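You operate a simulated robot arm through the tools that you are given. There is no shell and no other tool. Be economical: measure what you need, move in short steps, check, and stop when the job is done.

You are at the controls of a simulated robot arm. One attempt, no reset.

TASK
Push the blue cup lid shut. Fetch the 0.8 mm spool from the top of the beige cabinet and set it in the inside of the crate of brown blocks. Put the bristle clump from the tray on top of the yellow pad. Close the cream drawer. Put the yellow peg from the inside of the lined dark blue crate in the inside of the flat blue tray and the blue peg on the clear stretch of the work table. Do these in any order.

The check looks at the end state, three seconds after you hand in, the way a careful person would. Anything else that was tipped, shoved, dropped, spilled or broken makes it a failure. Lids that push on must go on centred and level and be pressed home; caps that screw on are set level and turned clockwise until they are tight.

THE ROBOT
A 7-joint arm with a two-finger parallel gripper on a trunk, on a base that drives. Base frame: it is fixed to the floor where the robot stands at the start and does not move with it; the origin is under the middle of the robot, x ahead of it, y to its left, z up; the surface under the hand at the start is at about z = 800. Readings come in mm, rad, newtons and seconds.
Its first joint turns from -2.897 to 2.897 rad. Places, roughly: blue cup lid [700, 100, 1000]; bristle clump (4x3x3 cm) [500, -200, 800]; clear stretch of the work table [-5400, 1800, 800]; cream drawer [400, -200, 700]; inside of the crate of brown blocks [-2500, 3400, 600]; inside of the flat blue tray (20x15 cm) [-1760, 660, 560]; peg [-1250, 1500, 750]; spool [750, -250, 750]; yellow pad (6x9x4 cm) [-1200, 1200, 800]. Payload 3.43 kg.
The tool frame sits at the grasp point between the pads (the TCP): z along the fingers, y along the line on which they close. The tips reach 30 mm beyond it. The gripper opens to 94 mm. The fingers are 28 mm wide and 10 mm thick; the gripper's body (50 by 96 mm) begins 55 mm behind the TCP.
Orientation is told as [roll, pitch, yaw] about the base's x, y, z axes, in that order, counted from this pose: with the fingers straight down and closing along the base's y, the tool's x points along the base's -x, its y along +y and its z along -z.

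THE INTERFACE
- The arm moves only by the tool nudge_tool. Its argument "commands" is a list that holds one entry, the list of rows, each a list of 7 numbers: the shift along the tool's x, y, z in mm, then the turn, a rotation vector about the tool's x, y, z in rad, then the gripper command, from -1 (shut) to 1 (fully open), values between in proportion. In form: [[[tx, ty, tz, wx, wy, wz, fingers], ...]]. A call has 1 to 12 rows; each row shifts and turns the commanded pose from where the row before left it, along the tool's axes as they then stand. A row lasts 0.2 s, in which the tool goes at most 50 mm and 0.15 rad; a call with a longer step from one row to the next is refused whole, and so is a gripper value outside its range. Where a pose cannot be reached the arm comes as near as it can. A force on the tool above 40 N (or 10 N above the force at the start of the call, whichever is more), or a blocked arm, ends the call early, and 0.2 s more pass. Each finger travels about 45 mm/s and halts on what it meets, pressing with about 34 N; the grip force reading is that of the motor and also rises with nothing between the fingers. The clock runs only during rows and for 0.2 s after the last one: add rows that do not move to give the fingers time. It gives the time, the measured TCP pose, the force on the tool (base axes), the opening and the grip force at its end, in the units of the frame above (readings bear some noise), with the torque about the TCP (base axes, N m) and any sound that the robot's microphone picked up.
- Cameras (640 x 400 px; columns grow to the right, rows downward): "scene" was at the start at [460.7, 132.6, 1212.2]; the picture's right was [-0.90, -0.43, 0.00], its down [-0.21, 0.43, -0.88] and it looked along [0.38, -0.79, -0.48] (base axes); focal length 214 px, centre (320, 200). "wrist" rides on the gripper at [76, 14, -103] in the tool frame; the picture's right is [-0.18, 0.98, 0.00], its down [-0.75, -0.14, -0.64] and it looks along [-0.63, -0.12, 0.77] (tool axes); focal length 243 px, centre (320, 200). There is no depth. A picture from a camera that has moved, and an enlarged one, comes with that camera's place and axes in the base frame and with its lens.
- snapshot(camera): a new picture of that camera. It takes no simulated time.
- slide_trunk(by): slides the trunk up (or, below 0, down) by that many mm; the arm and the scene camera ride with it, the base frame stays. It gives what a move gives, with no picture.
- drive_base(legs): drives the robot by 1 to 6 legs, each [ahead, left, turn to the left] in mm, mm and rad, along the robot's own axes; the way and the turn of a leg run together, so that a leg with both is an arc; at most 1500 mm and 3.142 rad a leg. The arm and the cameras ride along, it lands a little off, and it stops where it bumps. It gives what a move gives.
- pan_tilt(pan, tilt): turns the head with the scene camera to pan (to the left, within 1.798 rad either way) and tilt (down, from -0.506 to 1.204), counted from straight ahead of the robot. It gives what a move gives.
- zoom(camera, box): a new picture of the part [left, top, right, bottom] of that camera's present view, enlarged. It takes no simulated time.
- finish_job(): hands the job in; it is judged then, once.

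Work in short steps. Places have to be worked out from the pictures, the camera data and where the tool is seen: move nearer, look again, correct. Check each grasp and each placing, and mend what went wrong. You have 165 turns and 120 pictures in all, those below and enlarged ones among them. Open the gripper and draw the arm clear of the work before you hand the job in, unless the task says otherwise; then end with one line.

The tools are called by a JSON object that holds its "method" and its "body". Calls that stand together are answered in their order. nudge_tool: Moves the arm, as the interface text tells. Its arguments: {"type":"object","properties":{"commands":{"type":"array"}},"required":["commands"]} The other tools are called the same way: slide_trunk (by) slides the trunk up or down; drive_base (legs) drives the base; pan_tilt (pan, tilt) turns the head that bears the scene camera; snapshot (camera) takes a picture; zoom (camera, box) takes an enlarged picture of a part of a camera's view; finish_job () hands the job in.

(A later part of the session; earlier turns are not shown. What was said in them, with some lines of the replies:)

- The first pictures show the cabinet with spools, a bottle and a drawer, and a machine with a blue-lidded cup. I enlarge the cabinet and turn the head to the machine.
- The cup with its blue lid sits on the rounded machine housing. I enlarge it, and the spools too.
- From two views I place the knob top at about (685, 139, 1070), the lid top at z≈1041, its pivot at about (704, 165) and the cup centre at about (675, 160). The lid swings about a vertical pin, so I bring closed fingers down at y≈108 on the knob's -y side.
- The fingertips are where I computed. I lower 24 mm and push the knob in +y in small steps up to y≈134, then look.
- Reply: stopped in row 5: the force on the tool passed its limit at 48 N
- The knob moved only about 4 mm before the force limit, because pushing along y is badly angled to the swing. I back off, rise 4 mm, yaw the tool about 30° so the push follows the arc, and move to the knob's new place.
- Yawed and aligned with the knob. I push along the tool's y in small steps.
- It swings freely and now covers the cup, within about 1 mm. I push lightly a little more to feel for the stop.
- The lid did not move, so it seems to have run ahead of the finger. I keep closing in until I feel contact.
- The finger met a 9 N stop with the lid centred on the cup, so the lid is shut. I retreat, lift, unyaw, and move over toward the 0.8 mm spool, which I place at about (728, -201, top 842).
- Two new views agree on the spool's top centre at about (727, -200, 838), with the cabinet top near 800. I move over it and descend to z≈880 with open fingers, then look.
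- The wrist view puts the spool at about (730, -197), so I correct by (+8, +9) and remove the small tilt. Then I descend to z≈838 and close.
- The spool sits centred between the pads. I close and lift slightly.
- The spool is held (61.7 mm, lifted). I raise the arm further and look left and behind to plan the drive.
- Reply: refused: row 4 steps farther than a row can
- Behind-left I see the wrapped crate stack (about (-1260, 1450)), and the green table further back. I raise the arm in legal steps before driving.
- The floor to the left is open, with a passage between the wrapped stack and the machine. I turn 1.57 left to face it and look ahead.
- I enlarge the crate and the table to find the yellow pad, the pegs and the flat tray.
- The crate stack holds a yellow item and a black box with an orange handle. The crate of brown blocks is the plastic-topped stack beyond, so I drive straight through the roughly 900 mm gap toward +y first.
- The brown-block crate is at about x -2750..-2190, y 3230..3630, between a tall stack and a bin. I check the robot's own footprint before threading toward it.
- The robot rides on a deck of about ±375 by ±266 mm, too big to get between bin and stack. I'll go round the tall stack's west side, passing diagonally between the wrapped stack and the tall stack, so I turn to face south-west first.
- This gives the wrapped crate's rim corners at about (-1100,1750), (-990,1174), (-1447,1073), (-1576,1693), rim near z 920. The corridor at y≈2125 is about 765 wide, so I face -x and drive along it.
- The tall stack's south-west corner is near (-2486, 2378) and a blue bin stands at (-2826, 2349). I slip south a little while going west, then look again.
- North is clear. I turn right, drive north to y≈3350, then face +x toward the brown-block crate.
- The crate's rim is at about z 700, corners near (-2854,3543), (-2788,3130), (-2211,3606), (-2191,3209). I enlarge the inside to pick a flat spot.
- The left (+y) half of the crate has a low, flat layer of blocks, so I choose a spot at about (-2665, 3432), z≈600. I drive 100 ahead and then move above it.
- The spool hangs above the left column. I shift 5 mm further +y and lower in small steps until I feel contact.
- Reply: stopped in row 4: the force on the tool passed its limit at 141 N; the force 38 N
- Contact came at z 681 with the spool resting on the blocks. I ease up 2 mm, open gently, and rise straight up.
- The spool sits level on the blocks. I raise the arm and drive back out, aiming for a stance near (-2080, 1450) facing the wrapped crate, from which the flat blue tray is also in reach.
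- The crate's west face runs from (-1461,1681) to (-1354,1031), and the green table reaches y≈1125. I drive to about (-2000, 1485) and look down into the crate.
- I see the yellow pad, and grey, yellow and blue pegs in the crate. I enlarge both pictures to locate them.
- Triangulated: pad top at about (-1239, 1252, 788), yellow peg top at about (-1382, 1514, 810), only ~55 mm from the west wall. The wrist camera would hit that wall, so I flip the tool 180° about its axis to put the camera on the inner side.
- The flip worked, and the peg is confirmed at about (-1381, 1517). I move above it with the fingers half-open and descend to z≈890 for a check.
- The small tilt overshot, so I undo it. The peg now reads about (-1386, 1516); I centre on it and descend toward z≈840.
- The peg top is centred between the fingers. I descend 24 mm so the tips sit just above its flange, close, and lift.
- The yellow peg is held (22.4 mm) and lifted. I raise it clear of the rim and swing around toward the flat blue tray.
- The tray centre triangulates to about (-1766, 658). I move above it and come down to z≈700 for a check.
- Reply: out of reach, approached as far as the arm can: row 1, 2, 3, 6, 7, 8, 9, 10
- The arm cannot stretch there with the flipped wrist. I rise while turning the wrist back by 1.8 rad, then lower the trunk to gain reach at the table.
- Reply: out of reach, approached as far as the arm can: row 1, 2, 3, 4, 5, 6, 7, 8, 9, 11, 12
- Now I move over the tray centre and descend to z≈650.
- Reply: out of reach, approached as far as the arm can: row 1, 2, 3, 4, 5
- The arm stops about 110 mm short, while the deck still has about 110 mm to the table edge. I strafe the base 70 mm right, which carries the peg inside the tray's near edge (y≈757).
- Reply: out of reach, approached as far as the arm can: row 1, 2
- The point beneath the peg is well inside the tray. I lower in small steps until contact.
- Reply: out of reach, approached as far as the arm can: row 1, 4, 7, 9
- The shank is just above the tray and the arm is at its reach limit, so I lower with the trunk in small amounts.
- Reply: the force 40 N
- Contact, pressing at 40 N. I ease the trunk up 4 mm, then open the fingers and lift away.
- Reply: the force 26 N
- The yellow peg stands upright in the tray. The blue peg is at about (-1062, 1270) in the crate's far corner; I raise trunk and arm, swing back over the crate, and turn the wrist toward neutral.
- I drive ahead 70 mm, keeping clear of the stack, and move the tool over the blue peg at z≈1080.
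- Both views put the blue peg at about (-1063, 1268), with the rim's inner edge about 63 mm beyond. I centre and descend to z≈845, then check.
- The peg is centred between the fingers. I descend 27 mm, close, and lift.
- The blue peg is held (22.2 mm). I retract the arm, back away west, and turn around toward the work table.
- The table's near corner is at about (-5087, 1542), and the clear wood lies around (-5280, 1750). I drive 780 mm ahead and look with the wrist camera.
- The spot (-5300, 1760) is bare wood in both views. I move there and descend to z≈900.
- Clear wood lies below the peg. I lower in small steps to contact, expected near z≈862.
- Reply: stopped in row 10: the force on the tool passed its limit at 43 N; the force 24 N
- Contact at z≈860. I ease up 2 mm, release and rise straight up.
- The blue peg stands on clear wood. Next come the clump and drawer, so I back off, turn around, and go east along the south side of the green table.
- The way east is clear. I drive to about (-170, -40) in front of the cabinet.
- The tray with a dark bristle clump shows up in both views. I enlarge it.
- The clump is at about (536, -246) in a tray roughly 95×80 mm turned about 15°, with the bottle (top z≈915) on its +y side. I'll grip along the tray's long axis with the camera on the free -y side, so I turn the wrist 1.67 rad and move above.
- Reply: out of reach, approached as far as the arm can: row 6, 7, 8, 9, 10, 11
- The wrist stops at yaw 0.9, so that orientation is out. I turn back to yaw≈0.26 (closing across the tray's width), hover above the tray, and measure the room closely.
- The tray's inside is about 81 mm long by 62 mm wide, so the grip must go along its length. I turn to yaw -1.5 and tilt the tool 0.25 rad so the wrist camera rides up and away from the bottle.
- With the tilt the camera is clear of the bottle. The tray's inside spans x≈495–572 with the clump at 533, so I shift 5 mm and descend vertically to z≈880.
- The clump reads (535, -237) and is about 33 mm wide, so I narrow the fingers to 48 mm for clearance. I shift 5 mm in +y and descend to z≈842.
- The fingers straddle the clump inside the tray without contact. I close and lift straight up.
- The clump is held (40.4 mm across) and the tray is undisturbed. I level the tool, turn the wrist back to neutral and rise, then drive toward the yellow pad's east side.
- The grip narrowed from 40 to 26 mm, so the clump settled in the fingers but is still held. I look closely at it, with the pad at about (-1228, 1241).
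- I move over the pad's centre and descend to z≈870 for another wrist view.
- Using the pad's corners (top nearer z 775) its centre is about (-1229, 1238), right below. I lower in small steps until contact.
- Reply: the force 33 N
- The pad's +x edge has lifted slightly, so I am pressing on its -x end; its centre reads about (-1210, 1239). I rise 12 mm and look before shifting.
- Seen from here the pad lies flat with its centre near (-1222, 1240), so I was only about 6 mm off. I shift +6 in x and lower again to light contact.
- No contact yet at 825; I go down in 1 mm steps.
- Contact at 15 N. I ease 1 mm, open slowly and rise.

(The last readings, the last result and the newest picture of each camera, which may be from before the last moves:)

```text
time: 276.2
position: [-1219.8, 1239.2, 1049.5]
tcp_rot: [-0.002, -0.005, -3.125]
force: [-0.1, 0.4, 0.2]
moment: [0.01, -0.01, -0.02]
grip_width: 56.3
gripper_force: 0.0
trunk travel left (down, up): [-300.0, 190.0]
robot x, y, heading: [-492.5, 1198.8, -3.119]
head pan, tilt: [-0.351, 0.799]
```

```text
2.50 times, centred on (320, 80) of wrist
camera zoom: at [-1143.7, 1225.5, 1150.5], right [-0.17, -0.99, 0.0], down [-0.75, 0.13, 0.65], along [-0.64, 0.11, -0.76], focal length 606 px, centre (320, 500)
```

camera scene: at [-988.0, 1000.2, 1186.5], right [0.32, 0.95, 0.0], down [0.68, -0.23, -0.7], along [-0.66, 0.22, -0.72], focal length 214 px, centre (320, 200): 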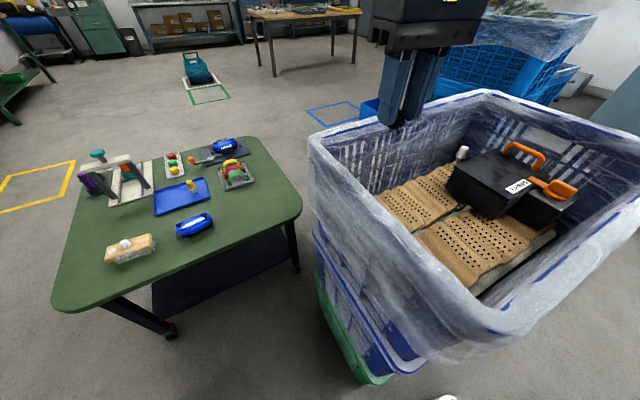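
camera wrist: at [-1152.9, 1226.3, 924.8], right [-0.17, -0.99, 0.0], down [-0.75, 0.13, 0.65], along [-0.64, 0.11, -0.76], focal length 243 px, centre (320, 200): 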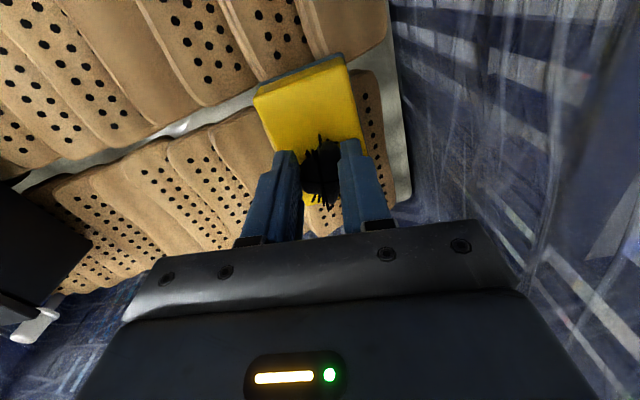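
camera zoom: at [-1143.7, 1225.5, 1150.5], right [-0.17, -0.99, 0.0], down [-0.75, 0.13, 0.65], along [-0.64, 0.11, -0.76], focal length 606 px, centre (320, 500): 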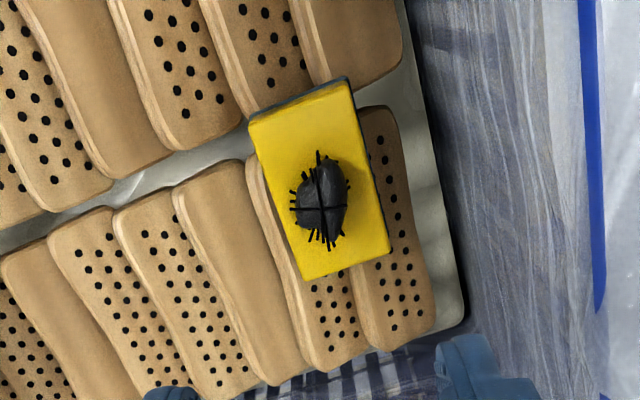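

The clump sits in the middle of the yellow pad. Last is the drawer, so I raise the arm, drive back, and face the cabinet from about (-450, -140).

{"method": "nudge_tool", "body": {"commands": [[[0, 0, -40, 0, 0, 0, -1], [20, 0, 0, 0, 0, 0, -1], [20, 0, 0, 0, 0, 0, -1]]]}}

{"method": "drive_base", "body": {"legs": [[0, 1330, 0], [0, 0, -3.13]]}}

{"method": "pan_tilt", "body": {"pan": -0.3, "tilt": 0.5}}

{"method": "snapshot", "body": {"camera": "scene"}}

```text
time: 277.0
position: [-1182.4, 1240.5, 1087.9]
tcp_rot: [-0.001, -0.007, -3.125]
force: [-0.5, -0.3, -0.2]
moment: [-0.02, -0.02, -0.03]
grip_width: 0.0
gripper_force: 12.0
trunk travel left (down, up): [-300.0, 190.0]
robot x, y, heading: [-494.3, 1202.2, -3.113]
head pan, tilt: [-0.351, 0.799]
```

```text
time: 290.9
position: [235.7, -140.6, 1088.2]
tcp_rot: [-0.001, -0.005, 0.059]
force: [0.2, -0.4, -0.9]
moment: [0.0, -0.01, -0.03]
grip_width: 0.1
gripper_force: 33.0
trunk travel left (down, up): [-300.0, 190.0]
robot x, y, heading: [-455.6, -124.8, 0.07]
head pan, tilt: [-0.351, 0.799]
```

```text
time: 291.7
position: [236.6, -140.2, 1087.6]
tcp_rot: [-0.001, -0.005, 0.06]
force: [-0.6, 0.4, -0.2]
moment: [0.03, 0.01, 0.0]
grip_width: 0.0
gripper_force: 33.3
trunk travel left (down, up): [-300.0, 190.0]
robot x, y, heading: [-453.9, -132.0, 0.067]
head pan, tilt: [-0.3, 0.499]
```

```text
22 pictures are left
camera scene: at [42.9, 93.0, 1212.4], right [-0.23, -0.97, 0.0], down [-0.47, 0.11, -0.88], along [0.85, -0.2, -0.48], focal length 214 px, centre (320, 200)
```

scene: 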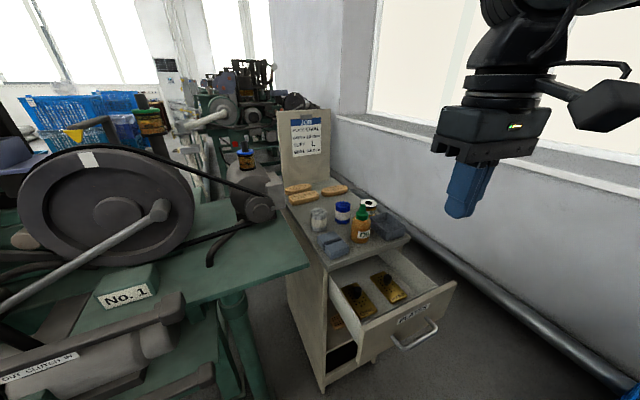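

{"method": "zoom", "body": {"camera": "scene", "box": [270, 190, 480, 400]}}

{"method": "snapshot", "body": {"camera": "wrist"}}

```text
1.90 times, centred on (375, 295) of scene
camera zoom: at [42.9, 93.0, 1212.4], right [-0.23, -0.97, 0.0], down [-0.47, 0.11, -0.88], along [0.85, -0.2, -0.48], focal length 408 px, centre (215, 19)
```

zoom: 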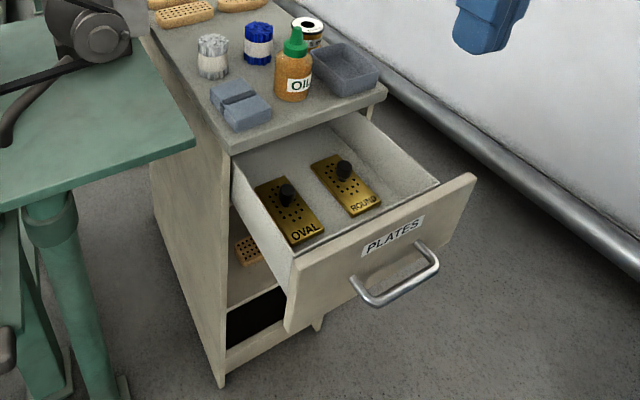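

```text
20 pictures are left
camera wrist: at [159.0, -130.8, 1189.0], right [0.13, 0.99, 0.0], down [0.76, -0.1, 0.65], along [0.64, -0.08, -0.76], focal length 243 px, centre (320, 200)
```

wrist: 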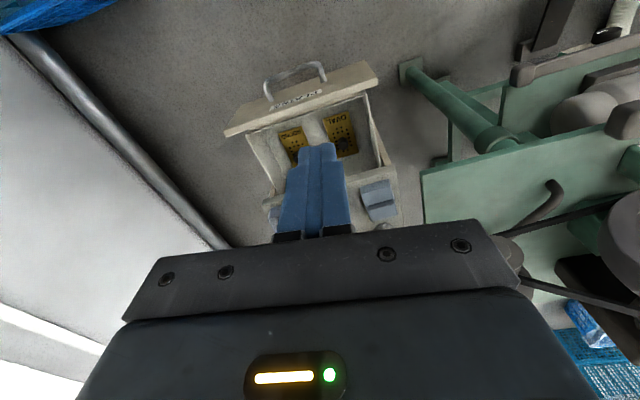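

The panel's top edge runs from (330,-329) to (279,-50) at z≈765, and the handle sits near z 700. I'll push the strip above the handle with closed fingers, so I line up in front of the centre at about (250, -200) with yaw 0.18.

{"method": "nudge_tool", "body": {"commands": [[[-5, -30, 0, 0, 0, -0.06, -1], [-5, -31, 0, 0, 0, -0.06, -1], [0, 0, 48, 0, 0, 0, -1], [0, 0, 48, 0, 0, 0, -1], [0, 0, 48, 0, 0, 0, -1], [0, 0, 48, 0, 0, 0, -1], [0, 0, 48, 0, 0, 0, -1], [0, 0, 48, 0, 0, 0, -1], [0, 0, 40, 0, 0, 0, -1], [0, 0, 0, 0, 0, 0, -1]]]}}

{"method": "zoom", "body": {"camera": "scene", "box": [270, 190, 480, 400]}}

{"method": "snapshot", "body": {"camera": "wrist"}}

```text
time: 293.9
position: [248.0, -200.4, 760.5]
tcp_rot: [-0.003, -0.005, 0.179]
force: [0.0, 0.4, 0.1]
moment: [0.0, -0.01, -0.01]
grip_width: 0.0
gripper_force: 33.2
trunk travel left (down, up): [-300.0, 190.0]
robot x, y, heading: [-448.9, -128.1, 0.067]
head pan, tilt: [-0.3, 0.499]
```

```text
1.90 times, centred on (375, 295) of scene
camera zoom: at [42.8, 93.0, 1212.5], right [-0.23, -0.97, 0.0], down [-0.47, 0.11, -0.88], along [0.85, -0.2, -0.48], focal length 408 px, centre (215, 19)
```

zoom: 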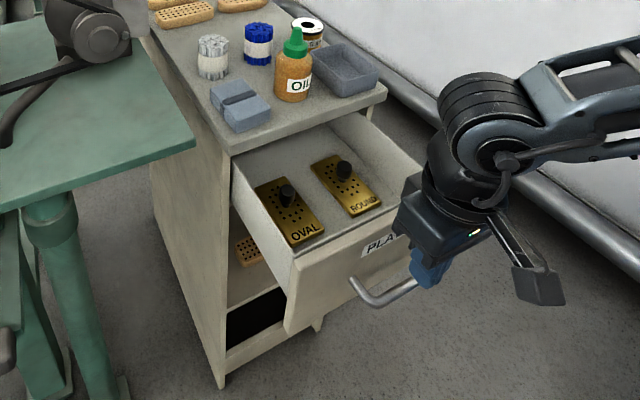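

```text
18 pictures are left
camera wrist: at [171.4, -199.8, 861.2], right [0.01, 1.0, 0.0], down [0.76, 0.0, 0.65], along [0.65, 0.0, -0.76], focal length 243 px, centre (320, 200)
```

wrist: 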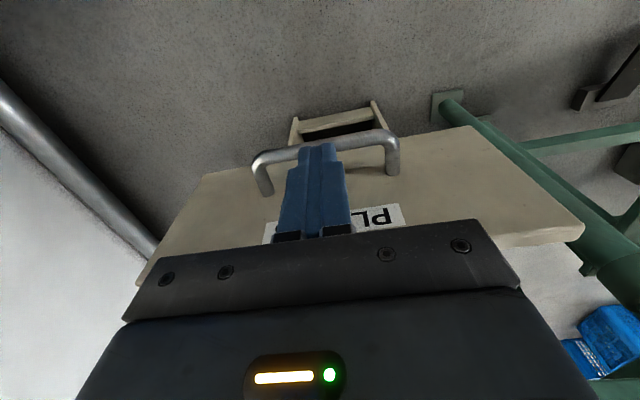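

The fingers hang just above the handle in front of the panel, touching nothing. I push along -tool x in small steps.

{"method": "nudge_tool", "body": {"commands": [[[-8, 0, 0, 0, 0, 0, -1], [-8, 0, 0, 0, 0, 0, -1], [-8, 0, 0, 0, 0, 0, -1], [-6, 0, 0, 0, 0, 0, -1], [-6, 0, 0, 0, 0, 0, -1], [-6, 0, 0, 0, 0, 0, -1], [-6, 0, 0, 0, 0, 0, -1], [-6, 0, 0, 0, 0, 0, -1], [-6, 0, 0, 0, 0, 0, -1], [-6, 0, 0, 0, 0, 0, -1], [-6, 0, 0, 0, 0, 0, -1]]]}}

{"method": "zoom", "body": {"camera": "scene", "box": [270, 190, 480, 400]}}

```text
time: 296.3
position: [324.3, -187.6, 759.3]
tcp_rot: [-0.002, -0.004, 0.177]
force: [0.7, -0.6, 1.0]
moment: [0.01, -0.01, 0.02]
grip_width: 0.0
gripper_force: 33.6
trunk travel left (down, up): [-300.0, 190.0]
robot x, y, heading: [-449.9, -128.1, 0.066]
head pan, tilt: [-0.3, 0.499]
```

```text
1.90 times, centred on (375, 295) of scene
camera zoom: at [42.9, 93.0, 1212.4], right [-0.23, -0.97, 0.0], down [-0.47, 0.11, -0.88], along [0.85, -0.2, -0.48], focal length 408 px, centre (215, 19)
```

zoom: 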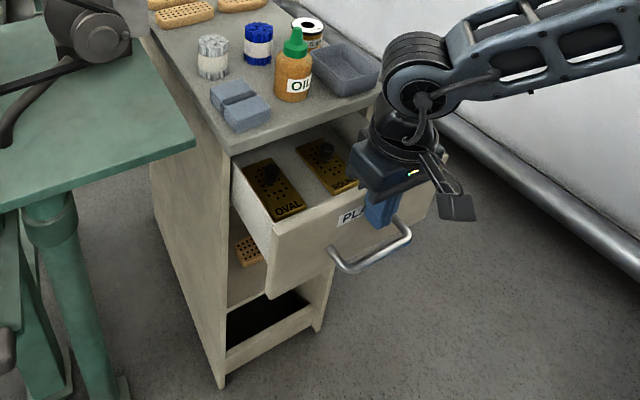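

The drawer slides in easily. I keep pushing in small steps.

{"method": "nudge_tool", "body": {"commands": [[[-6, 0, 0, 0, 0, 0, -1], [-6, 0, 0, 0, 0, 0, -1], [-6, 0, 0, 0, 0, 0, -1], [-6, 0, 0, 0, 0, 0, -1], [-6, 0, 0, 0, 0, 0, -1], [-6, 0, 0, 0, 0, 0, -1], [-6, 0, 0, 0, 0, 0, -1], [-6, 0, 0, 0, 0, 0, -1], [-6, 0, 0, 0, 0, 0, -1], [-6, 0, 0, 0, 0, 0, -1]]]}}

{"method": "zoom", "body": {"camera": "scene", "box": [270, 190, 480, 400]}}

```text
time: 298.5
position: [384.0, -176.5, 760.7]
tcp_rot: [-0.002, -0.007, 0.178]
force: [0.5, 0.0, -0.6]
moment: [0.02, 0.02, -0.01]
grip_width: 0.0
gripper_force: 33.0
trunk travel left (down, up): [-300.0, 190.0]
robot x, y, heading: [-451.6, -127.3, 0.068]
head pan, tilt: [-0.3, 0.499]
```

```text
1.90 times, centred on (375, 295) of scene
camera zoom: at [42.9, 93.0, 1212.4], right [-0.23, -0.97, 0.0], down [-0.47, 0.11, -0.88], along [0.85, -0.2, -0.48], focal length 408 px, centre (215, 19)
```

zoom: 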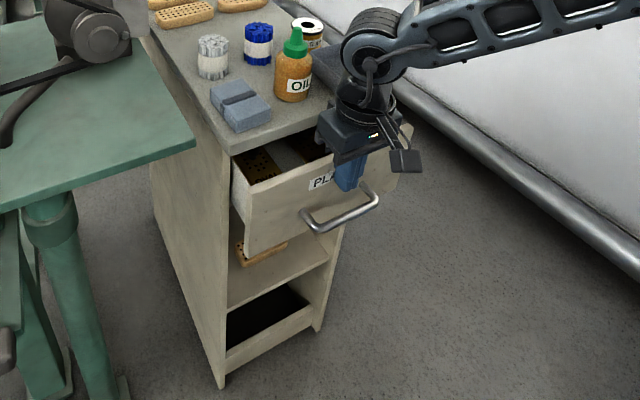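

About 50 mm remain, and the gripper body is clear of the box on the cabinet top. I continue in 5 mm steps until the stop.

{"method": "nudge_tool", "body": {"commands": [[[-5, 0, 0, 0, 0, 0, -1], [-5, 0, 0, 0, 0, 0, -1], [-5, 0, 0, 0, 0, 0, -1], [-5, 0, 0, 0, 0, 0, -1], [-5, 0, 0, 0, 0, 0, -1], [-5, 0, 0, 0, 0, 0, -1], [-5, 0, 0, 0, 0, 0, -1], [0, 0, 0, 0, 0, 0, -1]]]}}

{"method": "zoom", "body": {"camera": "scene", "box": [270, 190, 480, 400]}}

```text
time: 300.3
position: [417.1, -170.7, 759.1]
tcp_rot: [-0.003, -0.005, 0.18]
force: [0.4, 0.2, -0.7]
moment: [0.03, 0.01, -0.01]
grip_width: 0.0
gripper_force: 33.1
trunk travel left (down, up): [-300.0, 190.0]
robot x, y, heading: [-448.5, -129.2, 0.067]
head pan, tilt: [-0.3, 0.499]
```

```text
1.90 times, centred on (375, 295) of scene
camera zoom: at [42.9, 93.0, 1212.4], right [-0.23, -0.97, 0.0], down [-0.47, 0.11, -0.88], along [0.85, -0.2, -0.48], focal length 408 px, centre (215, 19)
```

zoom: 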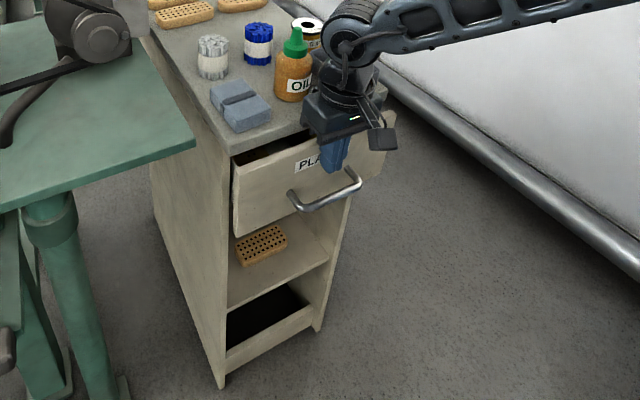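

Only a small gap remains. I push 3 mm at a time until it stops.

{"method": "nudge_tool", "body": {"commands": [[[-3, 0, 0, 0, 0, 0, -1], [-3, 0, 0, 0, 0, 0, -1], [-3, 0, 0, 0, 0, 0, -1], [-3, 0, 0, 0, 0, 0, -1], [-3, 0, 0, 0, 0, 0, -1], [-3, 0, 0, 0, 0, 0, -1], [-3, 0, 0, 0, 0, 0, -1], [-3, 0, 0, 0, 0, 0, -1], [-3, 0, 0, 0, 0, 0, -1], [0, 0, 0, 0, 0, 0, -1]]]}}

{"method": "zoom", "body": {"camera": "scene", "box": [350, 230, 480, 340]}}

```text
time: 302.5
position: [444.9, -166.4, 759.3]
tcp_rot: [-0.001, -0.006, 0.18]
force: [0.2, -0.4, -0.7]
moment: [0.01, 0.03, 0.0]
grip_width: 0.0
gripper_force: 32.9
trunk travel left (down, up): [-300.0, 190.0]
robot x, y, heading: [-457.1, -125.7, 0.065]
head pan, tilt: [-0.3, 0.499]
```

```text
3.64 times, centred on (415, 285) of scene
camera zoom: at [42.9, 93.0, 1212.4], right [-0.23, -0.97, 0.0], down [-0.47, 0.11, -0.88], along [0.85, -0.2, -0.48], focal length 780 px, centre (-26, -109)
```

zoom: 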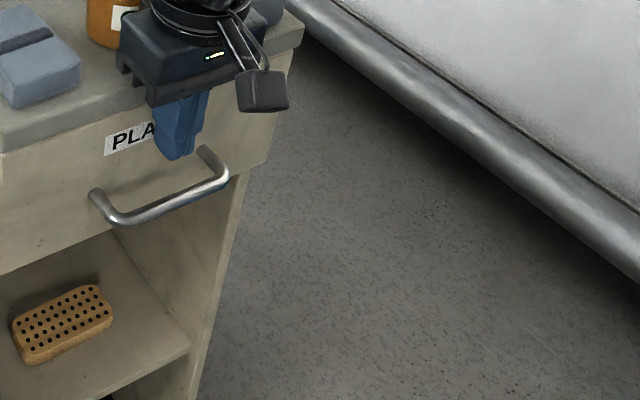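

It looks nearly flush, but no stop is felt yet. I keep pressing in 2 mm steps.

{"method": "nudge_tool", "body": {"commands": [[[-2, 0, 0, 0, 0, 0, -1], [-2, 0, 0, 0, 0, 0, -1], [-2, 0, 0, 0, 0, 0, -1], [-2, 0, 0, 0, 0, 0, -1], [-2, 0, 0, 0, 0, 0, -1], [-2, 0, 0, 0, 0, 0, -1], [0, 0, 0, 0, 0, 0, -1]]]}}

{"method": "zoom", "body": {"camera": "scene", "box": [300, 210, 480, 340]}}

```text
time: 303.2
position: [445.0, -166.1, 758.2]
tcp_rot: [0.0, 0.005, 0.181]
force: [-11.2, -1.7, 5.3]
moment: [0.18, -0.51, 0.16]
grip_width: 0.1
gripper_force: 32.9
trunk travel left (down, up): [-300.0, 190.0]
robot x, y, heading: [-453.5, -128.8, 0.063]
head pan, tilt: [-0.3, 0.499]
stopped in row 3: the force on the tool passed its limit at 44 N (the readings are from after the stop); the commanded pose is now the measured one
```

```text
3.08 times, centred on (390, 275) of scene
camera zoom: at [42.0, 92.8, 1212.5], right [-0.23, -0.97, 0.0], down [-0.47, 0.11, -0.88], along [0.85, -0.2, -0.48], focal length 660 px, centre (105, -31)
```

zoom: 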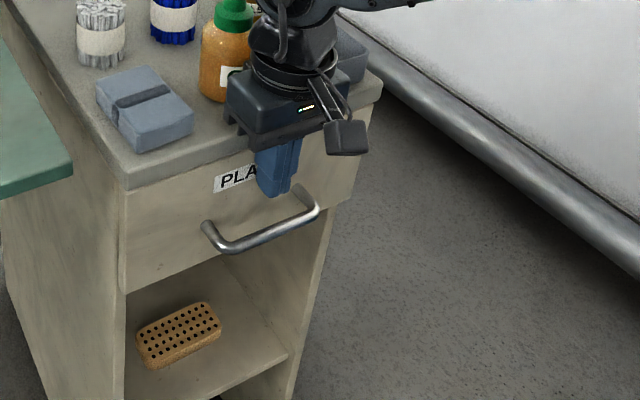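

The drawer is flush against its stop. I back away, raise the arm and check the cabinet and the cup lid.

{"method": "nudge_tool", "body": {"commands": [[[20, 0, 0, 0, 0, 0, -1], [40, 0, 0, 0, 0, 0, -1], [40, 0, 0, 0, 0, 0, -1], [20, 0, -40, 0, 0, 0, 0], [0, 0, -50, 0, 0, 0, 1], [0, 0, -50, 0, 0, 0, 1], [0, 0, -50, 0, 0, 0, 1], [0, 0, -50, 0, 0, 0, 1], [0, 0, -50, 0, 0, 0, 1], [0, 0, 0, 0, 0, 0, 1]]]}}

{"method": "snapshot", "body": {"camera": "scene"}}

{"method": "zoom", "body": {"camera": "scene", "box": [220, 130, 440, 340]}}

```text
time: 305.4
position: [330.0, -189.7, 1052.7]
tcp_rot: [-0.001, 0.001, 0.18]
force: [0.4, -0.4, 0.5]
moment: [0.06, -0.01, 0.0]
grip_width: 94.0
gripper_force: 0.1
trunk travel left (down, up): [-300.0, 190.0]
robot x, y, heading: [-452.5, -126.6, 0.063]
head pan, tilt: [-0.3, 0.499]
```

```text
12 pictures are left
camera scene: at [42.6, 92.9, 1212.4], right [-0.23, -0.97, 0.0], down [-0.47, 0.11, -0.88], along [0.85, -0.2, -0.48], focal length 214 px, centre (320, 200)
```

scene: 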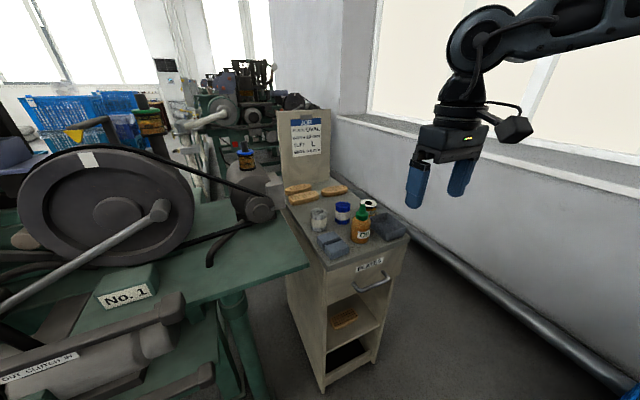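

```text
1.90 times, centred on (330, 235) of scene
camera zoom: at [42.6, 92.9, 1212.4], right [-0.23, -0.97, 0.0], down [-0.47, 0.11, -0.88], along [0.85, -0.2, -0.48], focal length 408 px, centre (301, 133)
```

zoom: 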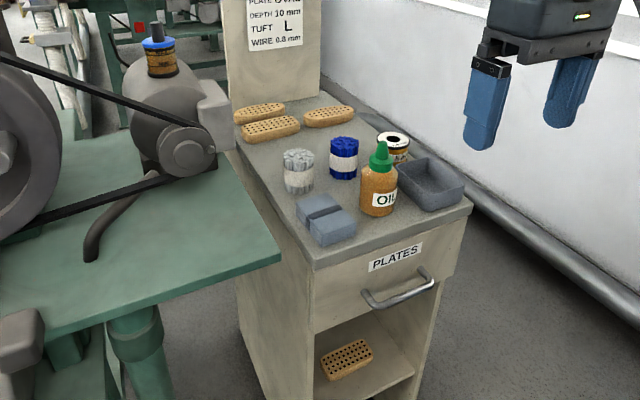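

The drawer is closed and everything on the cabinet stands. One last zoom on the cup lid.

{"method": "zoom", "body": {"camera": "scene", "box": [220, 130, 280, 180]}}

```text
8.00 times, centred on (250, 155) of scene
camera zoom: at [42.6, 92.9, 1212.4], right [-0.23, -0.97, 0.0], down [-0.47, 0.11, -0.88], along [0.85, -0.2, -0.48], focal length 1716 px, centre (880, 560)
```

zoom: 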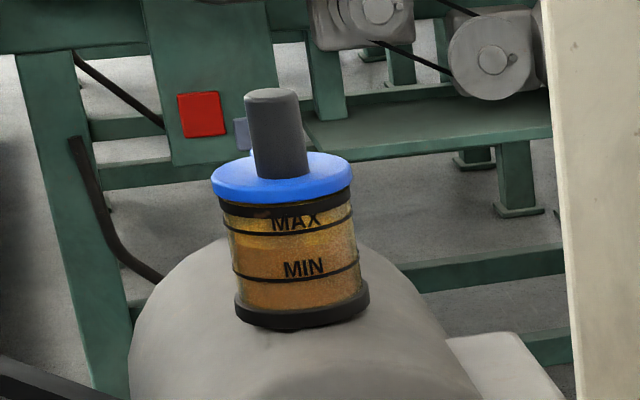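

The lid sits centred on the cup, the gripper is open and the arm is clear. I hand the job in.

{"method": "finish_job", "body": {}}

```text
The job is handed in.
```

The lid is shut and the drawer is closed; the spool is in the brown-block crate, the clump on the yellow pad, the yellow peg in the flat blue tray and the blue peg on the work table, and the job is handed in.
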